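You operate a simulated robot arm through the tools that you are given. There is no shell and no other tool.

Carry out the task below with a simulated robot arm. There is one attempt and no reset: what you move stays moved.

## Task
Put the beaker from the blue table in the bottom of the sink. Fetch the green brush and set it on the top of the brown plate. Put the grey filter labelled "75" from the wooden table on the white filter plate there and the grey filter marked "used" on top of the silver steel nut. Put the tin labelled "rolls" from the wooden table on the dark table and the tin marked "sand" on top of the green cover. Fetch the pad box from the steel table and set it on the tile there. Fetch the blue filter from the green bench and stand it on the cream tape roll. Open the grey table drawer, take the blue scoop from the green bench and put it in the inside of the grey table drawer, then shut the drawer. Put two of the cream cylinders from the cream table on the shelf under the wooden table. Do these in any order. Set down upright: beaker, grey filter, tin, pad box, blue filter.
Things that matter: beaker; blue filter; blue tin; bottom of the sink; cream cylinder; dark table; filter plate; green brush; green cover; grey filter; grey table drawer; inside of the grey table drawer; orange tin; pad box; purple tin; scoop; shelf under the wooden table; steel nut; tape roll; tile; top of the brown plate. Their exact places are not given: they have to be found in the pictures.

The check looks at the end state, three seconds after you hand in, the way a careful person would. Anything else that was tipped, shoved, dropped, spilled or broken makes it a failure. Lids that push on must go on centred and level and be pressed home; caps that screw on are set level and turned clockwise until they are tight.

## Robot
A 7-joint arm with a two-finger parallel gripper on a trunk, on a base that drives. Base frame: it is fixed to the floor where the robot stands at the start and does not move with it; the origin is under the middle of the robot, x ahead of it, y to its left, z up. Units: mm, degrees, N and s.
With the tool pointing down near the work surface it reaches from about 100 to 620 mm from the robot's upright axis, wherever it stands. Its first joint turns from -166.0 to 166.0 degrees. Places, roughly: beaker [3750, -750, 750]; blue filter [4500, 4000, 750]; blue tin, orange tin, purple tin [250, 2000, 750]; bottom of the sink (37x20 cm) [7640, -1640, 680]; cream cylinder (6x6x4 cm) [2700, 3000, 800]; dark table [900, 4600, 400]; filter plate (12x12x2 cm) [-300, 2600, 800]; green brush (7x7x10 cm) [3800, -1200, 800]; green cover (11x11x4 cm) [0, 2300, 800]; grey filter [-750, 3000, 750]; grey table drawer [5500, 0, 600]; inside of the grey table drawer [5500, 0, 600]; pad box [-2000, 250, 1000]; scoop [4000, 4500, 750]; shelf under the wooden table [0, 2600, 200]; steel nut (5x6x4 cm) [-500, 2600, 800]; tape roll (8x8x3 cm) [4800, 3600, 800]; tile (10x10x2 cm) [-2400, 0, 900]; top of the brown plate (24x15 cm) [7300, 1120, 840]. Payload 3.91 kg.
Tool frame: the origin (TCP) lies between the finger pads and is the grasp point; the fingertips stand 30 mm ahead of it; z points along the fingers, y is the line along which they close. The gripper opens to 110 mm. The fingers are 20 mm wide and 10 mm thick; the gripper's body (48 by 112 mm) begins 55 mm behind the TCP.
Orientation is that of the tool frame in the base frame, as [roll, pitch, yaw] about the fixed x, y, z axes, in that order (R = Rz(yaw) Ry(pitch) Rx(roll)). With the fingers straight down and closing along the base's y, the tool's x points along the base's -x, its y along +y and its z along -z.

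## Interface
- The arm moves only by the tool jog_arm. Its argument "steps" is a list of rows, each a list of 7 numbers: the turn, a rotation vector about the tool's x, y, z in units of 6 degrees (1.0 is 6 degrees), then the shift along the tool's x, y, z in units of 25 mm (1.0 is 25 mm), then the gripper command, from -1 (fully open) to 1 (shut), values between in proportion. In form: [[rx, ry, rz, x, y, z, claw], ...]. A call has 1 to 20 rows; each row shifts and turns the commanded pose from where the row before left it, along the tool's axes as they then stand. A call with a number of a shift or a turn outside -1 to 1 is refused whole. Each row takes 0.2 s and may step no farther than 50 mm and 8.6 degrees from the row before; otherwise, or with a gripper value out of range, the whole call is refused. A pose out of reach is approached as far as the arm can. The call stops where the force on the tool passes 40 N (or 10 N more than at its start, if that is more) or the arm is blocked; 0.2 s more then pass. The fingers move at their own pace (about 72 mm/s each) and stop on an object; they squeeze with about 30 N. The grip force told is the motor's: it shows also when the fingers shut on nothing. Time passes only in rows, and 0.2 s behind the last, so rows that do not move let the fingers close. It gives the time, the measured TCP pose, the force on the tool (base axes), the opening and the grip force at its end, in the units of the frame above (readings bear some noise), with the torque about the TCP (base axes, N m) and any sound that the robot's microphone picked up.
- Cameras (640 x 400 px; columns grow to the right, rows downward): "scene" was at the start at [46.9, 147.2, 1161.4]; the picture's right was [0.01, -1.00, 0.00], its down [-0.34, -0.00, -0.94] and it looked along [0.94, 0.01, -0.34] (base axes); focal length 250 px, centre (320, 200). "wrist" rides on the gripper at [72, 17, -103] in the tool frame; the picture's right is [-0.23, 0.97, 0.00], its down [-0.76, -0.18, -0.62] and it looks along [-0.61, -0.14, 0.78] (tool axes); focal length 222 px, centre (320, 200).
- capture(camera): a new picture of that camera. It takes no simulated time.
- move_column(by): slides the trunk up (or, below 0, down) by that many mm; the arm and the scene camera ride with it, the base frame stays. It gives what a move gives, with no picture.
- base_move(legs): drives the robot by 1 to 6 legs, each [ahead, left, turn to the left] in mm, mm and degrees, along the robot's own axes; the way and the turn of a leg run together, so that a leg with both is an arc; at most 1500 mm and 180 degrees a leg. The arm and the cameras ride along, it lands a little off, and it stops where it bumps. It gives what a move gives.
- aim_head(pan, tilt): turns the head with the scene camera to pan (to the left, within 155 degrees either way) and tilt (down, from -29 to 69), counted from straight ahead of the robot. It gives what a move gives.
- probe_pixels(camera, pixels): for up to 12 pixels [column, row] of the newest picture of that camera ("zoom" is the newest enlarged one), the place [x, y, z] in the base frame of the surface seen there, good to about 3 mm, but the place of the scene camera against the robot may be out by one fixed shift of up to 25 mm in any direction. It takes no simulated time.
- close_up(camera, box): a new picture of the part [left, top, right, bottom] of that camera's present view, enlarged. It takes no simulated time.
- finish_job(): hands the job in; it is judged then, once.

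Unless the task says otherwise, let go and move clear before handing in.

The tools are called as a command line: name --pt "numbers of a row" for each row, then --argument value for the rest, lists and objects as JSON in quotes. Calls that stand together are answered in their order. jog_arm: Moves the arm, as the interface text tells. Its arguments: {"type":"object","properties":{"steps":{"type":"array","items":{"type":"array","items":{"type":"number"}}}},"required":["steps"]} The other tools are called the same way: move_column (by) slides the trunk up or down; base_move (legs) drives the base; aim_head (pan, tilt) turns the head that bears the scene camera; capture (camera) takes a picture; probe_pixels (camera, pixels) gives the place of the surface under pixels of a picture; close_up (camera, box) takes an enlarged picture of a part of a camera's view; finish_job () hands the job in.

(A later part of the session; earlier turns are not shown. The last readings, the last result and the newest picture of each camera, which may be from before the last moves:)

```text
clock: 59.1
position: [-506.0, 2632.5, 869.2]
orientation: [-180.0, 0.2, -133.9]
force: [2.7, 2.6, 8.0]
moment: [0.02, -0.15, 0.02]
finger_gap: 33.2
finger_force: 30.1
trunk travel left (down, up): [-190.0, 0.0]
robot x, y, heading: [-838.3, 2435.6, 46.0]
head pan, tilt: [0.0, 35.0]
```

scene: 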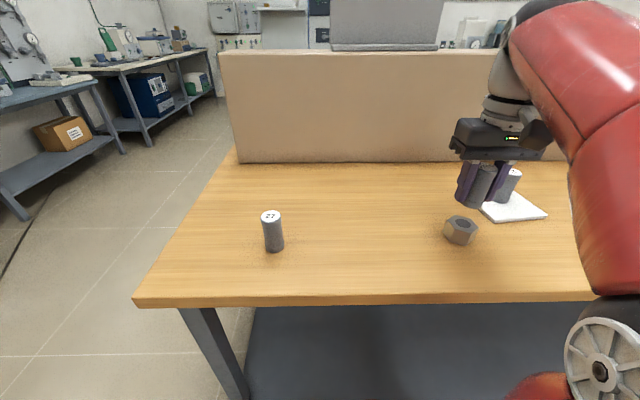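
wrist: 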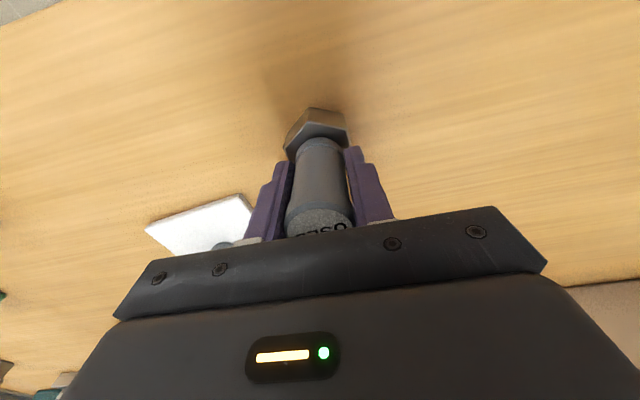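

Contact at 8 N, so USED rests on the nut. Releasing and rising.

jog_arm --pt "0 0 0 0 0 -0.02 0.35" --pt "0 0 0 0 0 0 0.1" --pt "0 0 0 0 0 0 -0.27" --pt "0 0 0 0 0 0 -0.27" --pt "0 0 0 0 0 -0.4 -0.27" --pt "0 0 0 0 0 -0.8 -0.27" --pt "0 0 0 0 0 -0.8 -0.27" --pt "0 0 0 0.4 0 -0.8 -0.27" --pt "0 0 0 0.6 0 -0.6 -0.27"

capture --camera "wrist"

capture --camera "scene"

```text
clock: 61.1
position: [-522.9, 2613.2, 951.6]
orientation: [-179.9, -0.1, -134.0]
force: [0.3, 0.3, -0.8]
moment: [0.01, 0.0, -0.02]
finger_gap: 69.7
finger_force: 0.1
trunk travel left (down, up): [-190.0, 0.0]
robot x, y, heading: [-838.9, 2435.9, 46.1]
head pan, tilt: [0.0, 35.0]
```

```text
taken
```

wrist: 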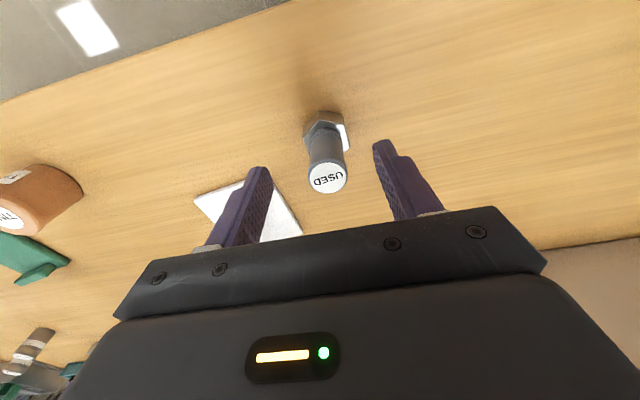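

```text
taken
```

scene: 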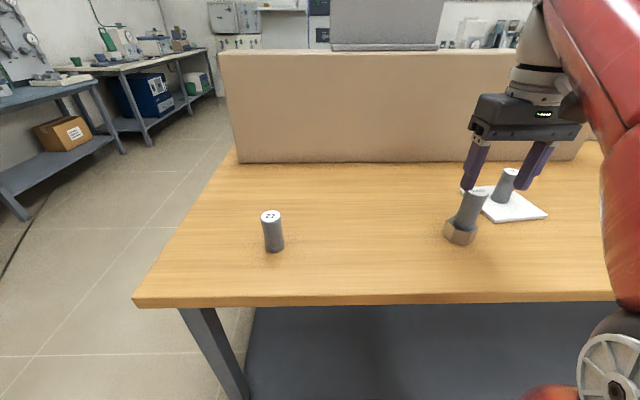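

USED stands on the nut; I'll zoom in to check that it's upright and centred.

close_up --camera "scene" --box '[420, 150, 560, 260]'

close_up --camera "wrist" --box '[260, 90, 400, 220]'

```text
3.64 times, centred on (490, 205) of scene
```

zoom: 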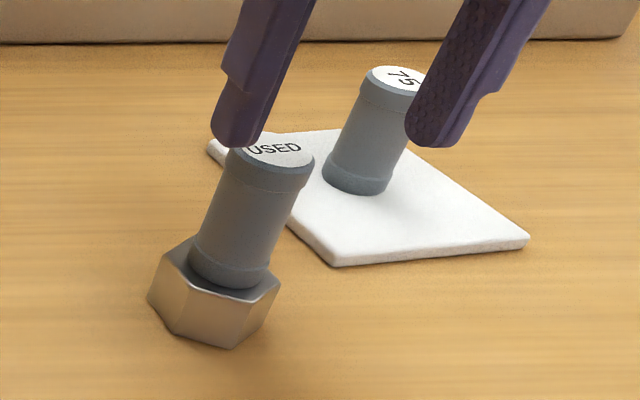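

```text
3.08 times, centred on (330, 155) of wrist
```

zoom: 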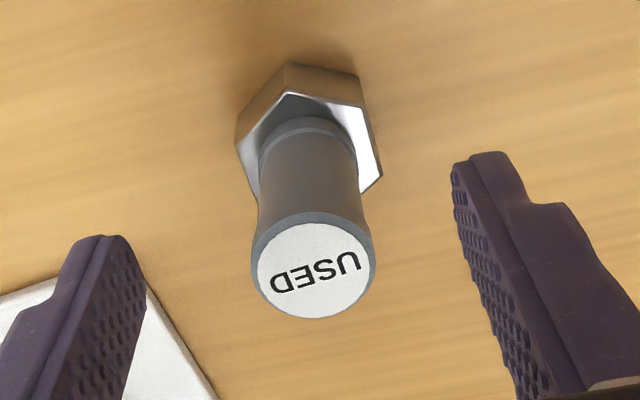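

Both filters stand parallel and upright. Next the tins: I'll pull the arm in and drive right along the table to where the purple and blue tins are.

jog_arm --pt "0 0 0 0.9 0 -0.4 -1" --pt "0 0 0 0.9 0 -0.4 -1" --pt "0 0 0 0.9 0 -0.4 -1" --pt "0 0 0 0.9 0 0 -1" --pt "0 0 0 0.5 0 0 -1"

base_move --legs '[[0, -850, 0]]'

capture --camera "scene"

capture --camera "wrist"

```text
clock: 62.3
position: [-593.2, 2541.2, 979.6]
orientation: [-180.0, 0.3, -133.9]
force: [0.1, 0.4, 0.1]
moment: [-0.02, 0.0, 0.03]
finger_gap: 110.1
finger_force: 0.0
out of reach, approached as far as the arm can: row 4
trunk travel left (down, up): [-190.0, 0.0]
robot x, y, heading: [-842.8, 2438.9, 46.1]
head pan, tilt: [0.0, 35.0]
```

```text
clock: 66.8
position: [24.3, 1951.9, 979.6]
orientation: [-179.9, 0.2, -133.6]
force: [0.5, -0.6, -0.8]
moment: [-0.02, 0.02, -0.03]
finger_gap: 110.2
finger_force: 0.0
trunk travel left (down, up): [-190.0, 0.0]
robot x, y, heading: [-223.7, 1843.5, 46.4]
head pan, tilt: [0.0, 35.0]
```

```text
taken
```

scene: 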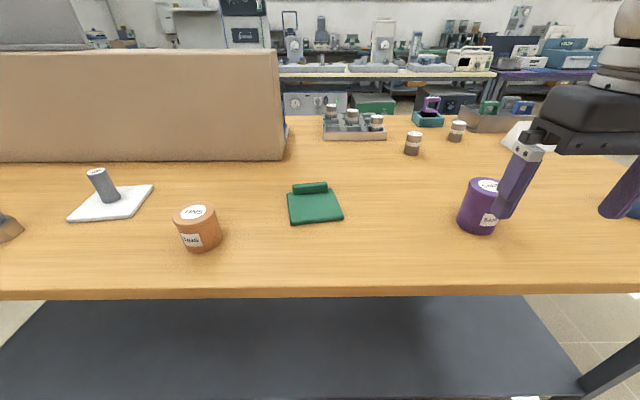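

```text
taken
```

wrist: 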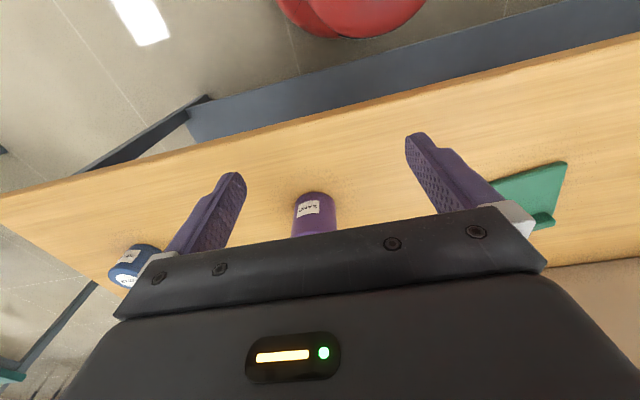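

The green cover is at (315,205) in the scene, a plate with a ridge on its far edge; the purple tin is at (480,205). I'll zoom to read labels and see the cover.

close_up --camera "scene" --box '[430, 150, 560, 250]'

close_up --camera "scene" --box '[160, 170, 360, 260]'

close_up --camera "wrist" --box '[90, 180, 350, 300]'

```text
4.00 times, centred on (495, 200) of scene
```

zoom: 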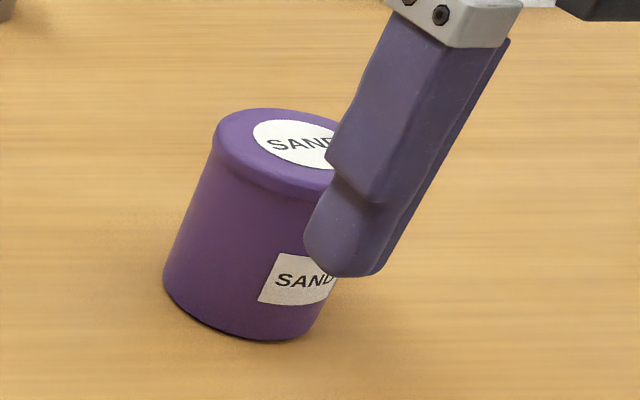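

```text
3.20 times, centred on (260, 215) of scene
```

zoom: 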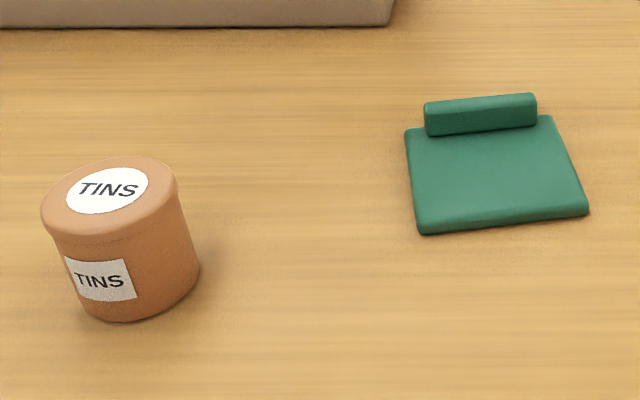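

```text
2.46 times, centred on (220, 240) of wrist
```

zoom: 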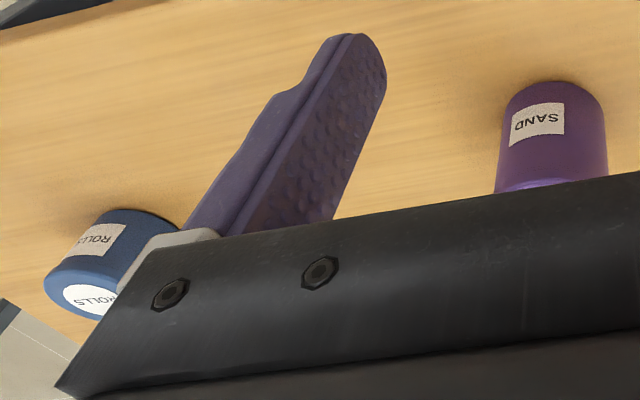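

Purple is "SAND" (to the cover), blue is "ROLLS" (to the dark table). I'll probe the cover's corners and the purple tin.

probe_pixels --camera "scene" --pixels '[[292, 222], [341, 216], [290, 198], [332, 194], [315, 208], [310, 187], [294, 190], [325, 188], [488, 185], [478, 180], [480, 233], [315, 240]]'

probe_pixels --camera "wrist" --pixels '[[315, 228], [565, 165], [527, 185], [552, 210], [535, 220], [313, 195], [545, 217]]'

```text
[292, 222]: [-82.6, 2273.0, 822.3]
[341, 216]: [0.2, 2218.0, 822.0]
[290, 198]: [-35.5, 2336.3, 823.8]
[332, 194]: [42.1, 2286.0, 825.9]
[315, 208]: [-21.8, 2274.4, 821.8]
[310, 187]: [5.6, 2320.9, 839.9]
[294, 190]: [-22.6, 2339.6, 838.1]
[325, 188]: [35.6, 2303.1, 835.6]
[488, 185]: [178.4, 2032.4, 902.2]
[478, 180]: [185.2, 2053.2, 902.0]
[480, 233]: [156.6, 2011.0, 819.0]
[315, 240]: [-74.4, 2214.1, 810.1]
```

```text
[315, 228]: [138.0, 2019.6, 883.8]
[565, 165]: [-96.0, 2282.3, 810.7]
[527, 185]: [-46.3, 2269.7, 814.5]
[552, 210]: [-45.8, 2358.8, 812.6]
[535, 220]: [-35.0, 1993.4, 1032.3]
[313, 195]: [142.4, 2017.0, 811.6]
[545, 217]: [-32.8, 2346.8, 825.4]
```

The cover's flat part is about 99×79 mm with its top at z≈812 (corrected), in front of the ridge. I'll move over the purple tin to measure it with the wrist camera.

jog_arm --pt "0 0 0 -0.8 -0.2 0.1 -1" --pt "0 0 0 -0.8 -0.2 0.1 -1" --pt "0 0 0 -0.8 -0.2 0.1 -1" --pt "0 0 0 -0.8 -0.2 0.1 -1" --pt "0 0 0 -0.8 -0.2 0.1 -1" --pt "0 0 0 -0.8 -0.2 0.1 -1" --pt "0 0 0 -0.8 -0.2 0.1 -1" --pt "0 0 0 -0.8 -0.2 0.1 -1" --pt "0 0 0 0 0 0 -1"

capture --camera "wrist"

```text
clock: 68.8
position: [163.6, 2040.5, 960.1]
orientation: [-180.0, 0.3, -133.6]
force: [0.4, 0.2, -0.4]
moment: [0.0, -0.01, 0.01]
finger_gap: 110.1
finger_force: 0.0
trunk travel left (down, up): [-190.0, 0.0]
robot x, y, heading: [-221.7, 1846.3, 46.1]
head pan, tilt: [0.0, 35.0]
```

```text
taken
```

wrist: 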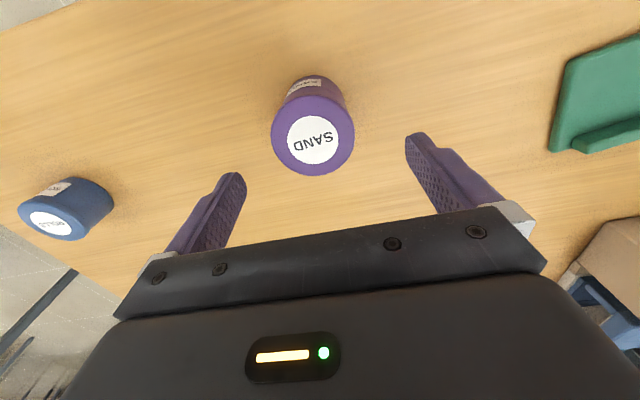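

probe_pixels --camera "wrist" --pixels '[[312, 138], [273, 135], [352, 135], [313, 173], [312, 100], [553, 146], [568, 66], [600, 110], [638, 50], [585, 150], [600, 135], [638, 140]]'

```text
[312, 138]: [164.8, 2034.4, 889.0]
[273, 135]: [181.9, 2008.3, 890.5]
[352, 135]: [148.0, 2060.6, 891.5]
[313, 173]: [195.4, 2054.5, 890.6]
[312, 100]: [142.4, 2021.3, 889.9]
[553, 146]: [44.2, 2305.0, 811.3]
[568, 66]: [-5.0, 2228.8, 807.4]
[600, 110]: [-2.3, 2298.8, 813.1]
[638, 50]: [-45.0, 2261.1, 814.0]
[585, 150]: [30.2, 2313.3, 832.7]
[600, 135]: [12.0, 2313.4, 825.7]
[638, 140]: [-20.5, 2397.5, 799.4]
```

The tin is about 63 mm across, centred at (166,2036), top z 890. Descending to z≈862 and gripping.

jog_arm --pt "0 0 0 0.06 -0.19 0.5 -1" --pt "0 0 0 0 0 0.85 -1" --pt "0 0 0 0 0 0.85 -1" --pt "0 0 0 0 0 0.85 -1" --pt "0 0 0 0 0 0.85 -1" --pt "0 0 0 0 0 0 -1" --pt "0 0 0 0 0 0 1" --pt "0 0 0 0 0 0 1" --pt "0 0 0 0 0 0 1" --pt "0 0 0 0 0 0 1" --pt "0 0 0 0 0 -0.1 1" --pt "0 0 0 0 0 -0.3 1" --pt "0 0 0 0 0 0 1"

capture --camera "wrist"

```text
clock: 71.6
position: [165.7, 2036.3, 873.9]
orientation: [-179.9, 0.2, -133.6]
force: [-0.6, -0.4, -3.4]
moment: [0.0, 0.01, 0.03]
finger_gap: 70.6
finger_force: 30.3
trunk travel left (down, up): [-190.0, 0.0]
robot x, y, heading: [-224.5, 1849.3, 46.2]
head pan, tilt: [0.0, 35.0]
```

```text
taken
```

wrist: 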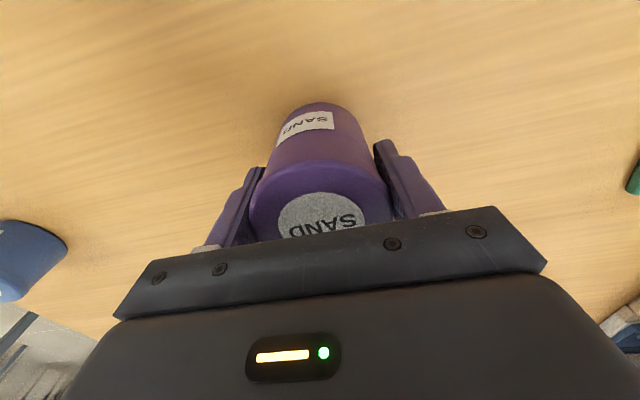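

The tin is held (70.6 mm gap, weight about 3 N). I'll lift and carry it to the flat's centre at about (−31,2286).

jog_arm --pt "0 0 0 0 0 -0.5 1" --pt "0 0 0 0 0 -0.7 1" --pt "0 0 0 0 0 -0.6 1" --pt "0 0 0 -0.08 0.5 0 1" --pt "0 0 0 -0.14 0.97 0 1" --pt "0 0 0 -0.14 0.97 0 1" --pt "0 0 0 -0.14 0.97 0 1" --pt "0 0 0 -0.14 0.97 0 1" --pt "0 0 0 -0.14 0.97 0 1" --pt "0 0 0 -0.14 0.97 0 1" --pt "0 0 0 -0.14 0.97 0 1" --pt "0 0 0 -0.14 0.97 0 1" --pt "0 0 0 -0.14 0.97 0 1" --pt "0 0 0 -0.14 0.97 0 1" --pt "0 0 0 -0.14 0.97 0 1" --pt "0 0 0 -0.14 0.97 0 1" --pt "0 0 0 -0.06 0.44 0 1" --pt "0 0 0 0 0 0 1" --pt "0 0 0 0 0 0 1"

capture --camera "wrist"

capture --camera "scene"

```text
clock: 75.6
position: [-29.9, 2285.0, 917.0]
orientation: [-179.9, 0.3, -133.6]
force: [-0.9, -0.5, -4.3]
moment: [-0.01, 0.03, 0.0]
finger_gap: 70.6
finger_force: 29.6
trunk travel left (down, up): [-190.0, 0.0]
robot x, y, heading: [-224.8, 1846.7, 46.5]
head pan, tilt: [0.0, 35.0]
```

```text
taken
```

wrist: 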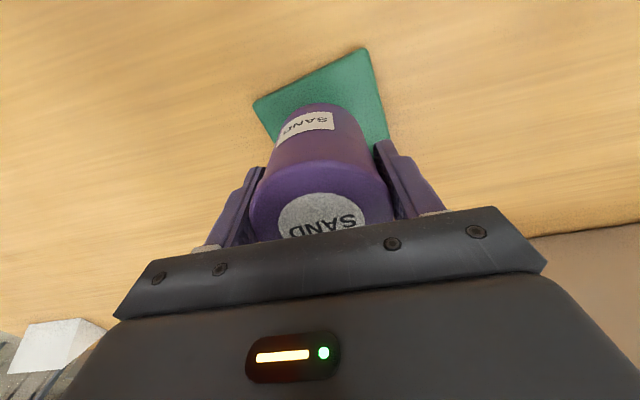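

```text
taken
```

scene: 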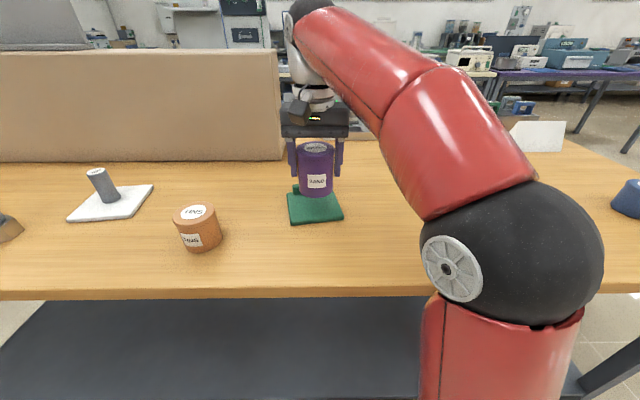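

The tin hangs over the cover. I'll probe the cover's visible corners (363,52), (258,104), (385,137) to confirm centring.

probe_pixels --camera "wrist" --pixels '[[363, 53], [259, 104], [385, 136], [273, 137], [372, 80], [310, 78]]'

close_up --camera "scene" --box '[260, 120, 380, 240]'

```text
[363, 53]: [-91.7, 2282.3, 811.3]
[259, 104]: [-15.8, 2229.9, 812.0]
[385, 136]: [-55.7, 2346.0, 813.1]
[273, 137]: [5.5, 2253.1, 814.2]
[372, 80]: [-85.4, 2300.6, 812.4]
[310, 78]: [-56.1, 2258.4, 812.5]
```

```text
3.33 times, centred on (320, 180) of scene
```

zoom: 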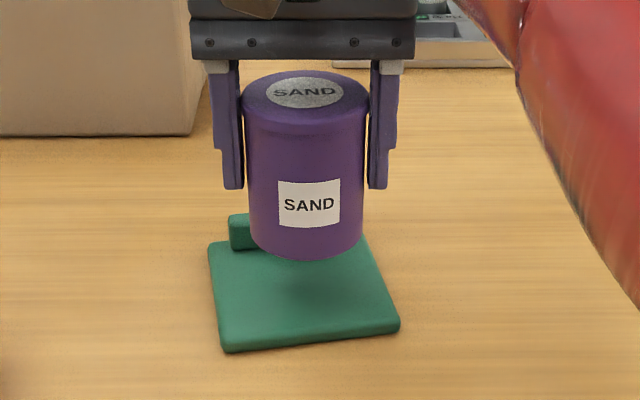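

Centring is right (about 36 mm in from the front edge). Lowering with small final steps.

jog_arm --pt "0 0 0 0 0 0.6 1" --pt "0 0 0 0 0 0.6 1" --pt "0 0 0 0 0 0.2 1" --pt "0 0 0 0 0 0.1 1" --pt "0 0 0 0 0 0.04 1" --pt "0 0 0 0 0 0 1"

```text
clock: 77.0
position: [-30.4, 2286.2, 880.1]
orientation: [-179.9, 0.3, -133.6]
force: [0.1, 0.1, -4.0]
moment: [-0.02, 0.03, 0.02]
finger_gap: 70.5
finger_force: 29.6
trunk travel left (down, up): [-190.0, 0.0]
robot x, y, heading: [-222.6, 1847.2, 46.4]
head pan, tilt: [0.0, 35.0]
```

jog_arm --pt "0 0 0 0 0 0.06 1" --pt "0 0 0 0 0 0.06 1" --pt "0 0 0 0 0 0.04 1" --pt "0 0 0 0 0 0.04 1" --pt "0 0 0 0 0 0 1"

```text
clock: 78.2
position: [-29.5, 2285.8, 875.5]
orientation: [179.8, 0.5, -133.6]
force: [-1.8, 2.0, 18.6]
moment: [-0.14, 0.31, -0.01]
finger_gap: 70.7
finger_force: 29.7
trunk travel left (down, up): [-190.0, 0.0]
robot x, y, heading: [-224.9, 1847.0, 46.5]
head pan, tilt: [0.0, 35.0]
```

Firm contact at z 875.5. I'll ease off, release, and rise.

jog_arm --pt "0 0 0 0 0 -0.03 1" --pt "0 0 0 0 0 0 0.0" --pt "0 0 0 0 0 0 -0.6" --pt "0 0 0 0 0 0 -0.8" --pt "0 0 0 0 0 0 -0.8" --pt "0 0 0 0 0 -0.5 -0.8" --pt "0 0 0 0 0 -0.8 -0.8" --pt "0 0 0 0 0 -0.8 -0.8" --pt "0 0 0 0.3 0 -0.6 -0.8" --pt "0 0 0 0.6 0 0 -0.8"

capture --camera "wrist"

close_up --camera "scene" --box '[260, 120, 380, 240]'

```text
clock: 80.4
position: [-47.5, 2268.5, 941.1]
orientation: [-179.8, 0.3, -133.6]
force: [-0.5, 1.4, -0.6]
moment: [0.0, 0.0, 0.02]
finger_gap: 99.0
finger_force: 0.1
trunk travel left (down, up): [-190.0, 0.0]
robot x, y, heading: [-223.2, 1848.9, 46.2]
head pan, tilt: [0.0, 35.0]
```

```text
taken
```

wrist: 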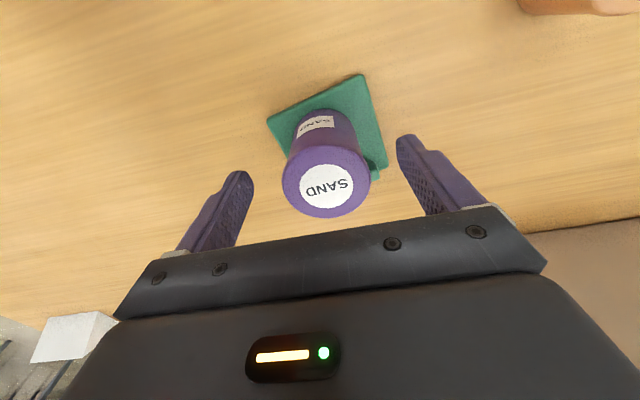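

```text
3.33 times, centred on (320, 180) of scene
```

zoom: 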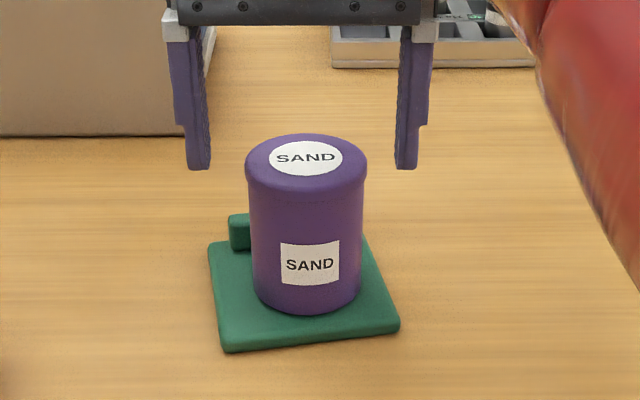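

"SAND" stands squarely on the cover. I'll pull the arm back, then drive right 350 mm to the blue "ROLLS" tin.

jog_arm --pt "0 0 0 0.9 0 -0.2 -1" --pt "0 0 0 0.9 0 -0.3 -1" --pt "0 0 0 0.9 0 -0.3 -1" --pt "0 0 0 0.9 0 -0.2 -1" --pt "0 0 0 0.9 -0.4 0 -1" --pt "0 0 0 0.9 -0.6 0 -1" --pt "0 0 0 0.4 -0.8 0 -1" --pt "0 0 0 0 -0.9 0 -1" --pt "0 0 0 0 -0.9 0 -1" --pt "0 0 0 0 -0.9 0 -1" --pt "0 0 0 0 -0.9 0 -1"

base_move --legs '[[0, -340, 0]]'

capture --camera "scene"

capture --camera "wrist"

```text
clock: 82.8
position: [-47.5, 2071.7, 966.7]
orientation: [-179.9, 0.4, -133.7]
force: [-0.8, 0.3, -0.2]
moment: [0.0, 0.03, 0.0]
finger_gap: 109.9
finger_force: 0.0
trunk travel left (down, up): [-190.0, 0.0]
robot x, y, heading: [-225.9, 1846.7, 46.2]
head pan, tilt: [0.0, 35.0]
```

```text
clock: 85.0
position: [198.2, 1838.9, 968.9]
orientation: [-180.0, 0.4, -133.4]
force: [0.2, 0.5, -0.6]
moment: [0.04, 0.0, 0.02]
finger_gap: 110.1
finger_force: 0.1
trunk travel left (down, up): [-190.0, 0.0]
robot x, y, heading: [24.4, 1613.7, 46.3]
head pan, tilt: [0.0, 35.0]
```

```text
taken
```

scene: 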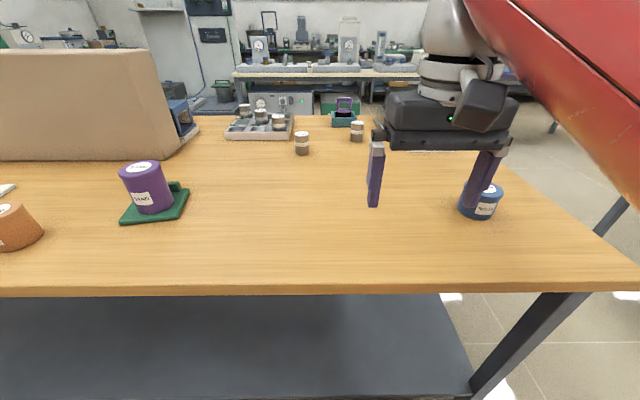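

```text
taken
```

wrist: 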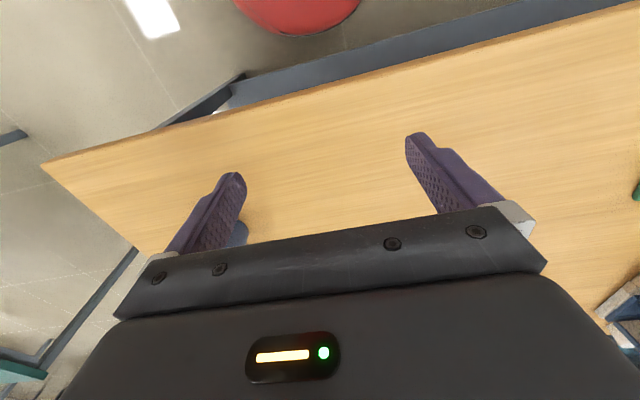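

The blue tin is at (482,203) in the scene, behind the right finger. Probing it.

probe_pixels --camera "scene" --pixels '[[492, 190], [465, 195], [486, 210], [498, 192], [480, 217], [478, 240]]'

```text
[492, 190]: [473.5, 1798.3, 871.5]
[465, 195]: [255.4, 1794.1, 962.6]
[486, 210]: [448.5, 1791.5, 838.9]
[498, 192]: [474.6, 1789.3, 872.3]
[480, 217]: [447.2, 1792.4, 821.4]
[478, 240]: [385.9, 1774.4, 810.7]
```

The tin's centre is near (455,1812), top z≈861. Moving the hand over it for a closer look.

jog_arm --pt "0 0 0 -0.7 -0.91 0.05 -1" --pt "0 0 0 -0.7 -0.91 0.05 -1" --pt "0 0 0 -0.7 -0.91 0.05 -1" --pt "0 0 0 -0.7 -0.91 0.05 -1" --pt "0 0 0 -0.7 -0.91 0.05 -1" --pt "0 0 0 -0.7 -0.91 0.05 -1" --pt "0 0 0 -0.7 -0.91 0.05 -1" --pt "0 0 0 -0.7 -0.91 0.05 -1" --pt "0 0 0 -0.7 -0.91 0.05 -1" --pt "0 0 0 0 0 0 -1"

capture --camera "wrist"

```text
clock: 87.2
position: [455.5, 1813.1, 958.6]
orientation: [-179.9, 0.2, -133.4]
force: [-0.2, 0.2, 0.0]
moment: [0.01, 0.01, 0.02]
finger_gap: 110.1
finger_force: 0.1
trunk travel left (down, up): [-190.0, 0.0]
robot x, y, heading: [22.9, 1610.8, 46.6]
head pan, tilt: [0.0, 35.0]
```

```text
taken
```

wrist: 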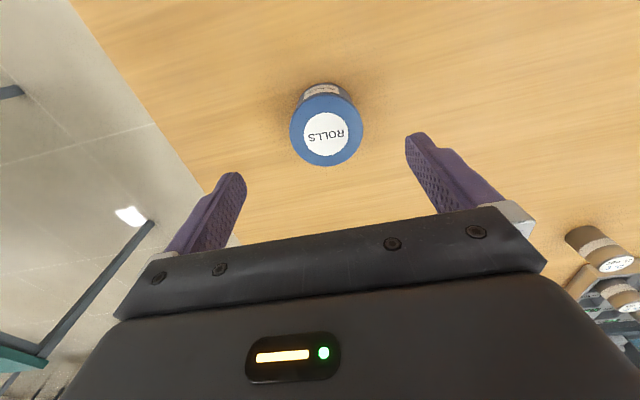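

probe_pixels --camera "wrist" --pixels '[[327, 132], [292, 128], [360, 128], [327, 163], [327, 97]]'

```text
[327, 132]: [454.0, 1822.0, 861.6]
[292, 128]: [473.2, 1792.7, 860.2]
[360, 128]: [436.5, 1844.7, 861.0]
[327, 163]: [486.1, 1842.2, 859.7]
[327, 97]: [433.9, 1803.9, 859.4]
```

ROLLS is centred at (457,1820), top z 860. Descending to z≈838 and gripping.

jog_arm --pt "0 0 0 -0.24 0.15 0.62 -1" --pt "0 0 0 0 0 0.84 -1" --pt "0 0 0 0 0 0.84 -1" --pt "0 0 0 0 0 0.84 -1" --pt "0 0 0 0 0 0.84 -1" --pt "0 0 0 0 0 0.84 -1" --pt "0 0 0 0 0 0 -1" --pt "0 0 0 0 0 0 1" --pt "0 0 0 0 0 0 1" --pt "0 0 0 0 0 0 1" --pt "0 0 0 0 0 0 1" --pt "0 0 0 0 0 -0.1 1" --pt "0 0 0 0 0 -0.3 1" --pt "0 0 0 0 0 -0.6 1" --pt "0 0 0 0 0 0 1"

capture --camera "wrist"

```text
clock: 90.5
position: [456.7, 1817.6, 863.5]
orientation: [-179.9, 0.2, -133.4]
force: [0.5, -0.6, -1.7]
moment: [-0.02, 0.01, -0.01]
finger_gap: 70.2
finger_force: 30.4
trunk travel left (down, up): [-190.0, 0.0]
robot x, y, heading: [21.3, 1613.9, 46.8]
head pan, tilt: [0.0, 35.0]
```

```text
taken
```

wrist: 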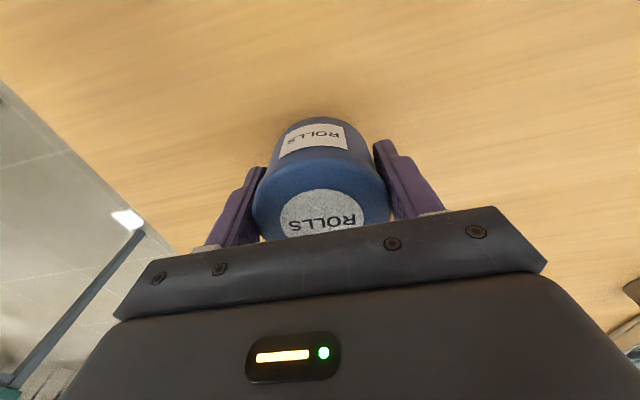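

Gripped. I'll lift, retract, and look toward the dark table at about (900,4600).

jog_arm --pt "0 0 0 0 0 -0.7 1" --pt "0 0 0 0.3 0.3 -0.8 1" --pt "0 0 0 0.6 0.6 -0.8 1" --pt "0 0 0 0.8 0.6 -0.8 1" --pt "0 0 0 0.8 0.6 -0.5 1" --pt "0 0 0 0.8 0.6 -0.3 1" --pt "0 0 0 0.8 0.6 0 1" --pt "0 0 0 0.8 0.6 0 1" --pt "0 0 0 0.8 0.6 0 1" --pt "0 0 0 0.5 0.6 0 1" --pt "0 0 0 0.3 0.6 0 1"

aim_head --pan 25 --tilt 10

capture --camera "scene"

aim_head --pan -25 --tilt 10

capture --camera "scene"

```text
clock: 92.8
position: [242.6, 1799.1, 960.8]
orientation: [-180.0, 0.3, -133.4]
force: [0.0, 0.0, -1.0]
moment: [0.0, 0.01, 0.01]
finger_gap: 70.7
finger_force: 30.1
trunk travel left (down, up): [-190.0, 0.0]
robot x, y, heading: [22.1, 1611.9, 46.7]
head pan, tilt: [0.0, 35.0]
```

```text
clock: 93.7
position: [242.2, 1799.3, 960.9]
orientation: [-179.8, 0.4, -133.4]
force: [0.1, -0.1, -1.3]
moment: [0.03, 0.01, -0.01]
finger_gap: 70.2
finger_force: 29.5
trunk travel left (down, up): [-190.0, 0.0]
robot x, y, heading: [20.6, 1613.3, 46.7]
head pan, tilt: [25.0, 10.0]
```

```text
taken
```

scene: 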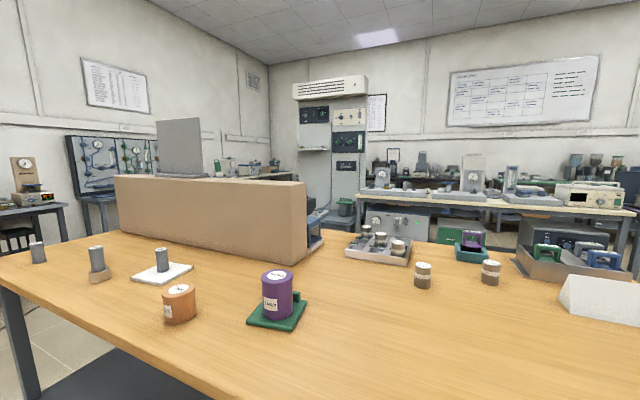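

```text
clock: 94.9
position: [241.9, 1798.9, 960.9]
orientation: [-179.9, 0.2, -133.5]
force: [0.3, 1.4, -1.2]
moment: [-0.01, -0.01, -0.06]
finger_gap: 70.5
finger_force: 30.3
trunk travel left (down, up): [-190.0, 0.0]
robot x, y, heading: [21.7, 1614.0, 46.5]
head pan, tilt: [-25.0, 10.0]
```

```text
taken
```

scene: 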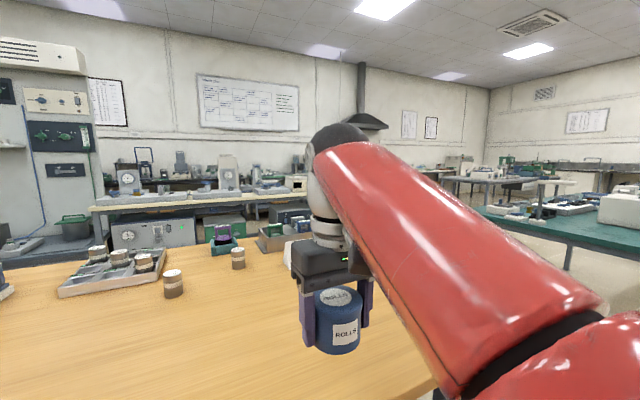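

A low dark surface lies beyond the wooden table, near the grey cabinet ((345,215) in the first picture, (45,245) in the second). I'll zoom on it.

close_up --camera "scene" --box '[0, 170, 220, 310]'

aim_head --pan 25 --tilt 10

close_up --camera "scene" --box '[270, 120, 430, 260]'

capture --camera "scene"

probe_pixels --camera "scene" --pixels '[[340, 228], [350, 220], [345, 205], [325, 215], [375, 205], [620, 205], [440, 200], [620, 250], [300, 180], [345, 160], [360, 240]]'

```text
2.86 times, centred on (110, 240) of scene
```

zoom: 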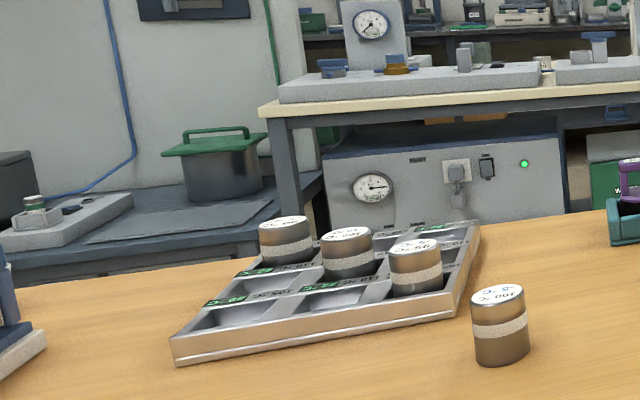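

```text
clock: 96.1
position: [243.6, 1798.6, 961.2]
orientation: [-179.9, 0.2, -133.3]
force: [0.4, 0.4, -1.4]
moment: [0.01, 0.0, 0.01]
finger_gap: 70.7
finger_force: 30.4
trunk travel left (down, up): [-190.0, 0.0]
robot x, y, heading: [22.0, 1611.0, 46.6]
head pan, tilt: [25.0, 10.0]
```

```text
2.86 times, centred on (350, 190) of scene
```

zoom: 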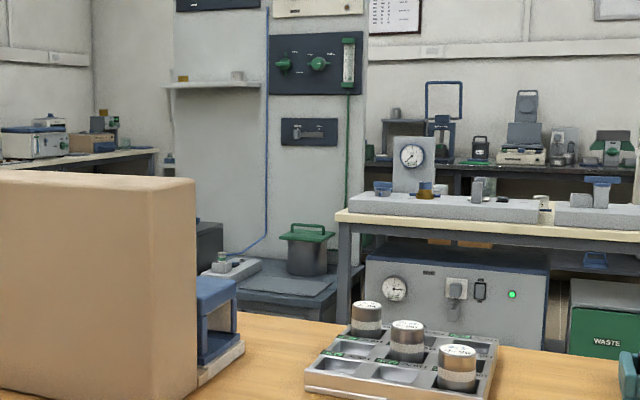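

```text
taken
```

scene: 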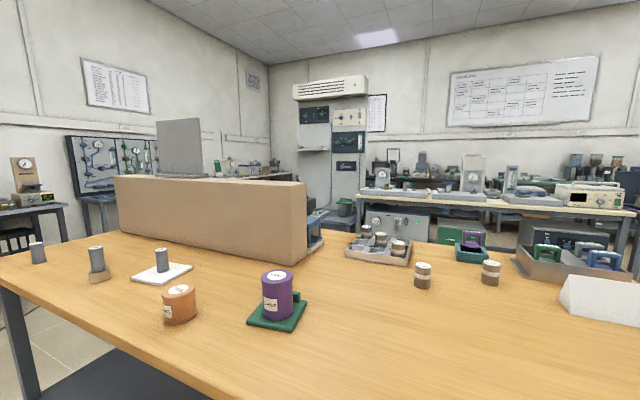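

```text
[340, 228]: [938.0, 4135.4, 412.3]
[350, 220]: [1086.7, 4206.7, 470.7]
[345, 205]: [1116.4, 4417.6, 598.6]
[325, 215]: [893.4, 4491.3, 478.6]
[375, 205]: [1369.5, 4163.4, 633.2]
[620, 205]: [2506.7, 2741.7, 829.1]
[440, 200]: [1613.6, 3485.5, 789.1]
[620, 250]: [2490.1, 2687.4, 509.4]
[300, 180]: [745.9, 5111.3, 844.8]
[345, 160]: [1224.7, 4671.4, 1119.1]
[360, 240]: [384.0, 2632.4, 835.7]
```

The dark table lies across the aisle behind the wooden table (its front edge near v≈2180 from the wooden table's front). I need to round the right end of the wooden table, so I'll look at what stands there.

aim_head --pan -60 --tilt 25

capture --camera "scene"

aim_head --pan -100 --tilt 25

capture --camera "scene"

```text
clock: 97.7
position: [242.0, 1797.8, 959.7]
orientation: [-179.9, 0.4, -133.4]
force: [-0.2, -0.4, -1.2]
moment: [0.01, 0.0, 0.02]
finger_gap: 70.3
finger_force: 30.0
trunk travel left (down, up): [-190.0, 0.0]
robot x, y, heading: [24.6, 1615.9, 46.8]
head pan, tilt: [-60.0, 25.0]
```

```text
taken
```

scene: 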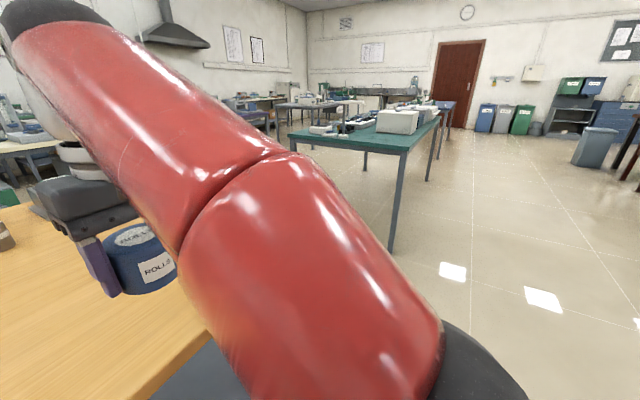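

```text
clock: 98.8
position: [242.2, 1799.2, 959.8]
orientation: [-179.9, 0.3, -133.4]
force: [0.7, 1.0, -1.3]
moment: [0.02, -0.01, 0.02]
finger_gap: 70.2
finger_force: 29.6
trunk travel left (down, up): [-190.0, 0.0]
robot x, y, heading: [22.6, 1614.0, 46.4]
head pan, tilt: [-100.0, 25.0]
```

```text
taken
```

scene: 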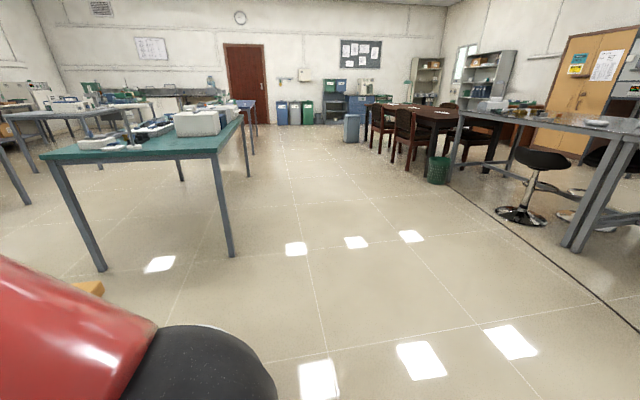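

The green-topped table stands to the right; its near legs meet the floor at (233,255) and (102,270). I'll probe them.

probe_pixels --camera "scene" --pixels '[[232, 250], [102, 266], [216, 152], [45, 157], [240, 118], [247, 170], [20, 200], [140, 137], [182, 178]]'

```text
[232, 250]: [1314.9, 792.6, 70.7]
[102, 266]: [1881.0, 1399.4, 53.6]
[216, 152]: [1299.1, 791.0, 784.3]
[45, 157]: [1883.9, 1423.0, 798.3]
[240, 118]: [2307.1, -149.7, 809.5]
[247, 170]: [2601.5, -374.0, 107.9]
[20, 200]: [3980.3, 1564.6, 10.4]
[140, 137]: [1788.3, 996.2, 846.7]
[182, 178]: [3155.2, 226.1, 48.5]
```

The green table shares the wooden table's row with a 1.1 m gap between them. I'll drive right into the gap, then ahead into the aisle behind, and look.

base_move --legs '[[0, -926, 0], [900, 0, 0], [880, 0, 0]]'

aim_head --pan 60 --tilt 20

capture --camera "scene"

aim_head --pan 0 --tilt 20

capture --camera "scene"

```text
clock: 112.2
position: [2109.8, 2453.2, 959.6]
orientation: [-179.9, 0.3, -131.3]
force: [-0.3, -0.8, -2.0]
moment: [0.02, 0.02, 0.02]
finger_gap: 70.1
finger_force: 30.1
trunk travel left (down, up): [-190.0, 0.0]
robot x, y, heading: [1894.1, 2258.5, 48.6]
head pan, tilt: [-100.0, 25.0]
```

```text
clock: 114.7
position: [2109.9, 2453.4, 960.5]
orientation: [-179.9, 0.4, -131.3]
force: [1.2, 0.9, -0.4]
moment: [0.01, -0.03, 0.0]
finger_gap: 70.1
finger_force: 29.7
trunk travel left (down, up): [-190.0, 0.0]
robot x, y, heading: [1898.2, 2259.5, 48.5]
head pan, tilt: [60.0, 20.0]
```

```text
taken
```

scene: 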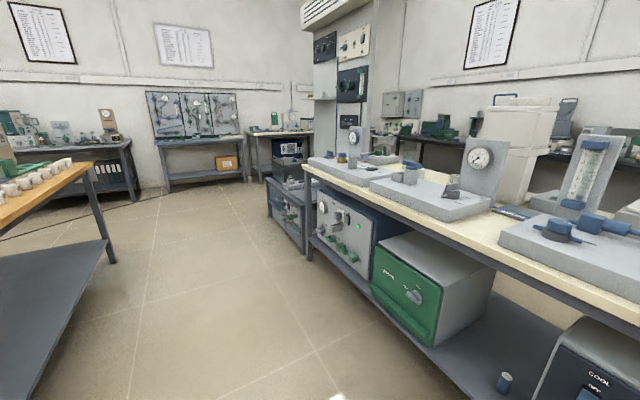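

```text
clock: 116.0
position: [2109.4, 2451.6, 960.3]
orientation: [-179.9, 0.3, -131.3]
force: [-0.3, 0.2, -0.6]
moment: [0.01, 0.01, 0.01]
finger_gap: 70.1
finger_force: 29.7
trunk travel left (down, up): [-190.0, 0.0]
robot x, y, heading: [1897.5, 2257.9, 48.7]
head pan, tilt: [0.0, 20.0]
```

```text
taken
```

scene: 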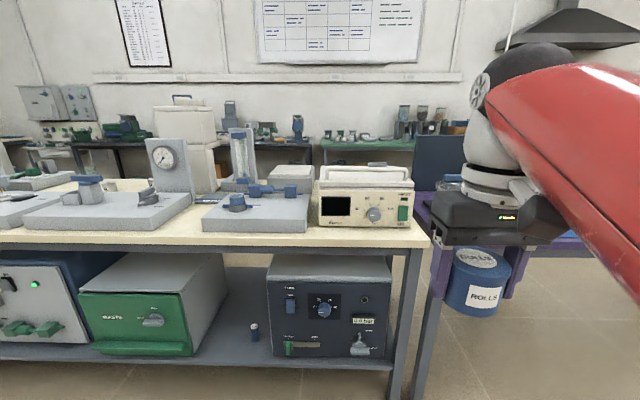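

I'm in the aisle; the heading drifted to 48.6°. I'll square up and slide left 1000 mm at a time toward the dark table, checking the view.

base_move --legs '[[0, 0, -2.1], [0, 1000, 0]]'

aim_head --pan 40 --tilt 25

capture --camera "scene"

```text
clock: 121.5
position: [1382.3, 3122.9, 959.2]
orientation: [-179.8, 0.3, -132.1]
force: [-0.5, 0.6, 0.0]
moment: [0.05, -0.03, 0.02]
finger_gap: 70.4
finger_force: 29.8
trunk travel left (down, up): [-190.0, 0.0]
robot x, y, heading: [1167.2, 2929.9, 47.8]
head pan, tilt: [0.0, 20.0]
```

```text
clock: 122.5
position: [1382.9, 3123.3, 961.0]
orientation: [-180.0, 0.2, -132.1]
force: [-0.5, -0.2, -0.9]
moment: [0.05, 0.02, -0.02]
finger_gap: 70.0
finger_force: 29.7
trunk travel left (down, up): [-190.0, 0.0]
robot x, y, heading: [1170.0, 2933.0, 48.0]
head pan, tilt: [40.0, 25.0]
```

```text
taken
```

scene: 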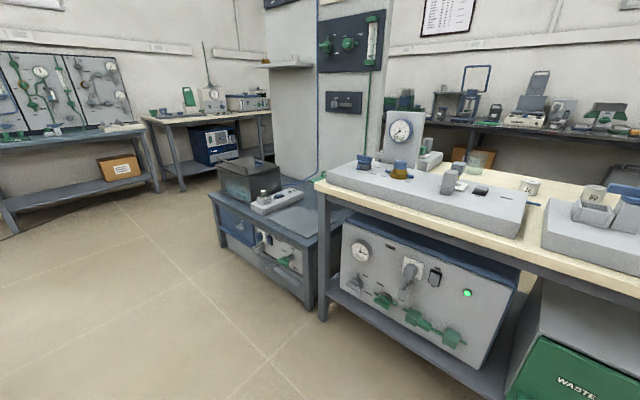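

The dark low table is at (270,215) with a black box and a white device on it; I also see a small cream cylinder at (529,186) on the cream table. Zooming on both.

close_up --camera "scene" --box '[190, 120, 390, 290]'

close_up --camera "scene" --box '[460, 130, 640, 250]'

```text
2.35 times, centred on (290, 205) of scene
```

zoom: 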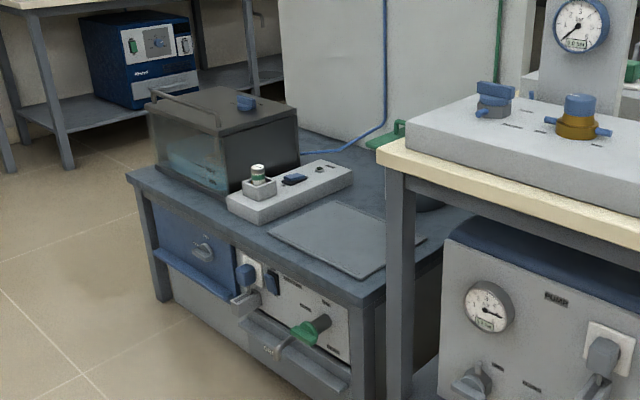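

```text
3.33 times, centred on (550, 190) of scene
```

zoom: 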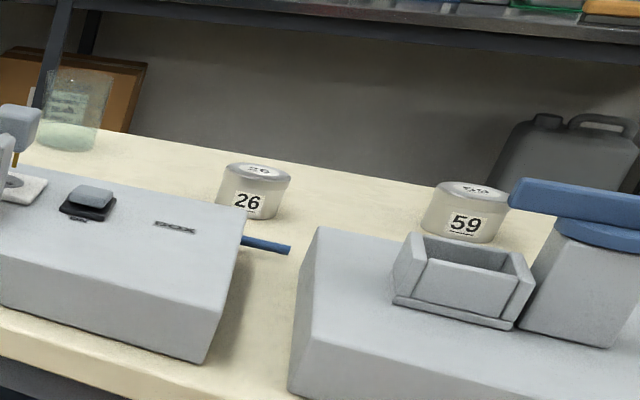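

Cream cylinders "26" and "59" stand on the cream table behind instruments. Now I'll probe the dark table's layout and the cylinders.

close_up --camera "scene" --box '[200, 130, 360, 240]'

probe_pixels --camera "scene" --pixels '[[529, 180], [595, 188], [212, 194], [310, 245], [322, 220], [285, 205], [262, 208], [298, 195], [305, 225], [270, 220], [340, 215], [250, 170]]'

```text
3.64 times, centred on (280, 185) of scene
```

zoom: 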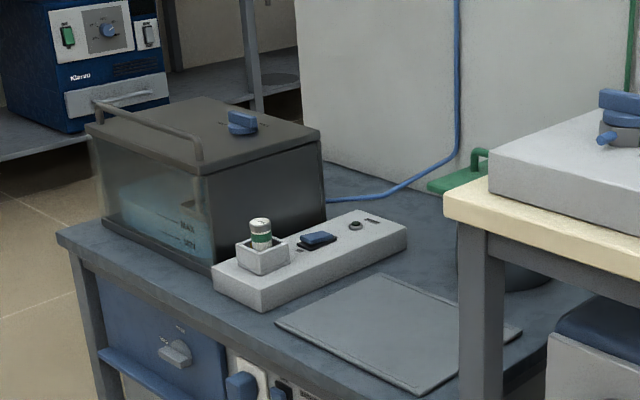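

```text
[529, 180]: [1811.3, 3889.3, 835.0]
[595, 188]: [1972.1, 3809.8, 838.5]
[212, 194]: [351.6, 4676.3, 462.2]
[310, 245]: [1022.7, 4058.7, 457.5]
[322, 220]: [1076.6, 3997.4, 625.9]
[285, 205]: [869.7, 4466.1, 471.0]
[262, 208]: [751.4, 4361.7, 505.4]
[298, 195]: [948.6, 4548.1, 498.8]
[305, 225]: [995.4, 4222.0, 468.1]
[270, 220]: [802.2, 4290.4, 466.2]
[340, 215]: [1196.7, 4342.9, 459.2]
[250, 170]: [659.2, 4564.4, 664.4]
```

The dark table's top is z≈450 and spans u≈1330–2240 in my table frame, mostly covered by the box, a device and a mat near the front. I'll drive closer for a better look for bare space.

base_move --legs '[[0, 0, -1.5], [0, 950, 0], [200, 0, 0]]'

aim_head --pan 5 --tilt 45

capture --camera "scene"

```text
clock: 129.0
position: [859.7, 3911.1, 960.3]
orientation: [-179.9, 0.3, -135.4]
force: [0.2, -0.2, -1.5]
moment: [0.0, 0.01, -0.02]
finger_gap: 70.0
finger_force: 29.8
trunk travel left (down, up): [-190.0, 0.0]
robot x, y, heading: [633.6, 3733.2, 44.6]
head pan, tilt: [40.0, 25.0]
```

```text
clock: 130.1
position: [860.0, 3912.0, 959.7]
orientation: [-179.9, 0.3, -135.4]
force: [0.0, 0.7, -1.6]
moment: [0.03, -0.02, 0.0]
finger_gap: 70.1
finger_force: 30.8
trunk travel left (down, up): [-190.0, 0.0]
robot x, y, heading: [632.8, 3734.7, 44.6]
head pan, tilt: [5.0, 45.0]
```

```text
taken
```

scene: 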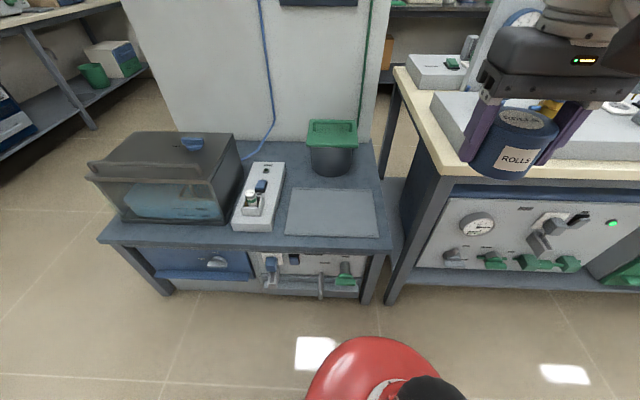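

Now I have a clear view: mat at (332,211), pot at (332,150), white device at (260,195). Zooming in on the free surface.

close_up --camera "scene" --box '[220, 110, 420, 260]'

probe_pixels --camera "scene" --pixels '[[293, 190], [372, 190], [378, 237], [287, 234], [332, 211], [288, 165], [300, 180], [300, 150], [372, 165], [360, 175], [313, 165], [382, 245]]'

```text
2.67 times, centred on (320, 185) of scene
```

zoom: 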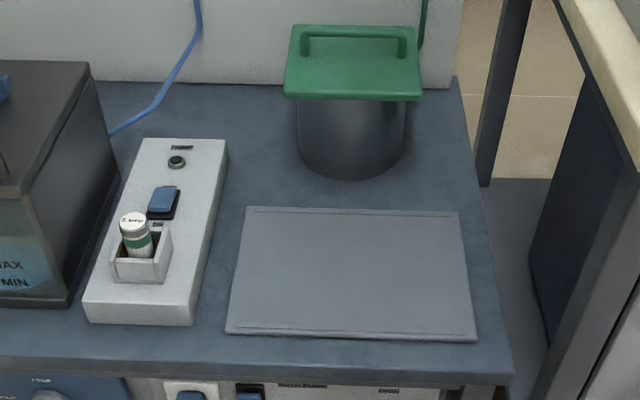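

```text
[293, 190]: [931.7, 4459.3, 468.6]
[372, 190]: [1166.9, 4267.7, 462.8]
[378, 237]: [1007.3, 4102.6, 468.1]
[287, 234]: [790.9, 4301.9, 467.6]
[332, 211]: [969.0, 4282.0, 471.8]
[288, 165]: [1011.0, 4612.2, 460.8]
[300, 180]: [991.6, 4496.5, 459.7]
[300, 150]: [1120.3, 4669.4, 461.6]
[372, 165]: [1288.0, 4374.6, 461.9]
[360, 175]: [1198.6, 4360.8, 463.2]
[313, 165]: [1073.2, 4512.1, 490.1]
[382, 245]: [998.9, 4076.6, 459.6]
```

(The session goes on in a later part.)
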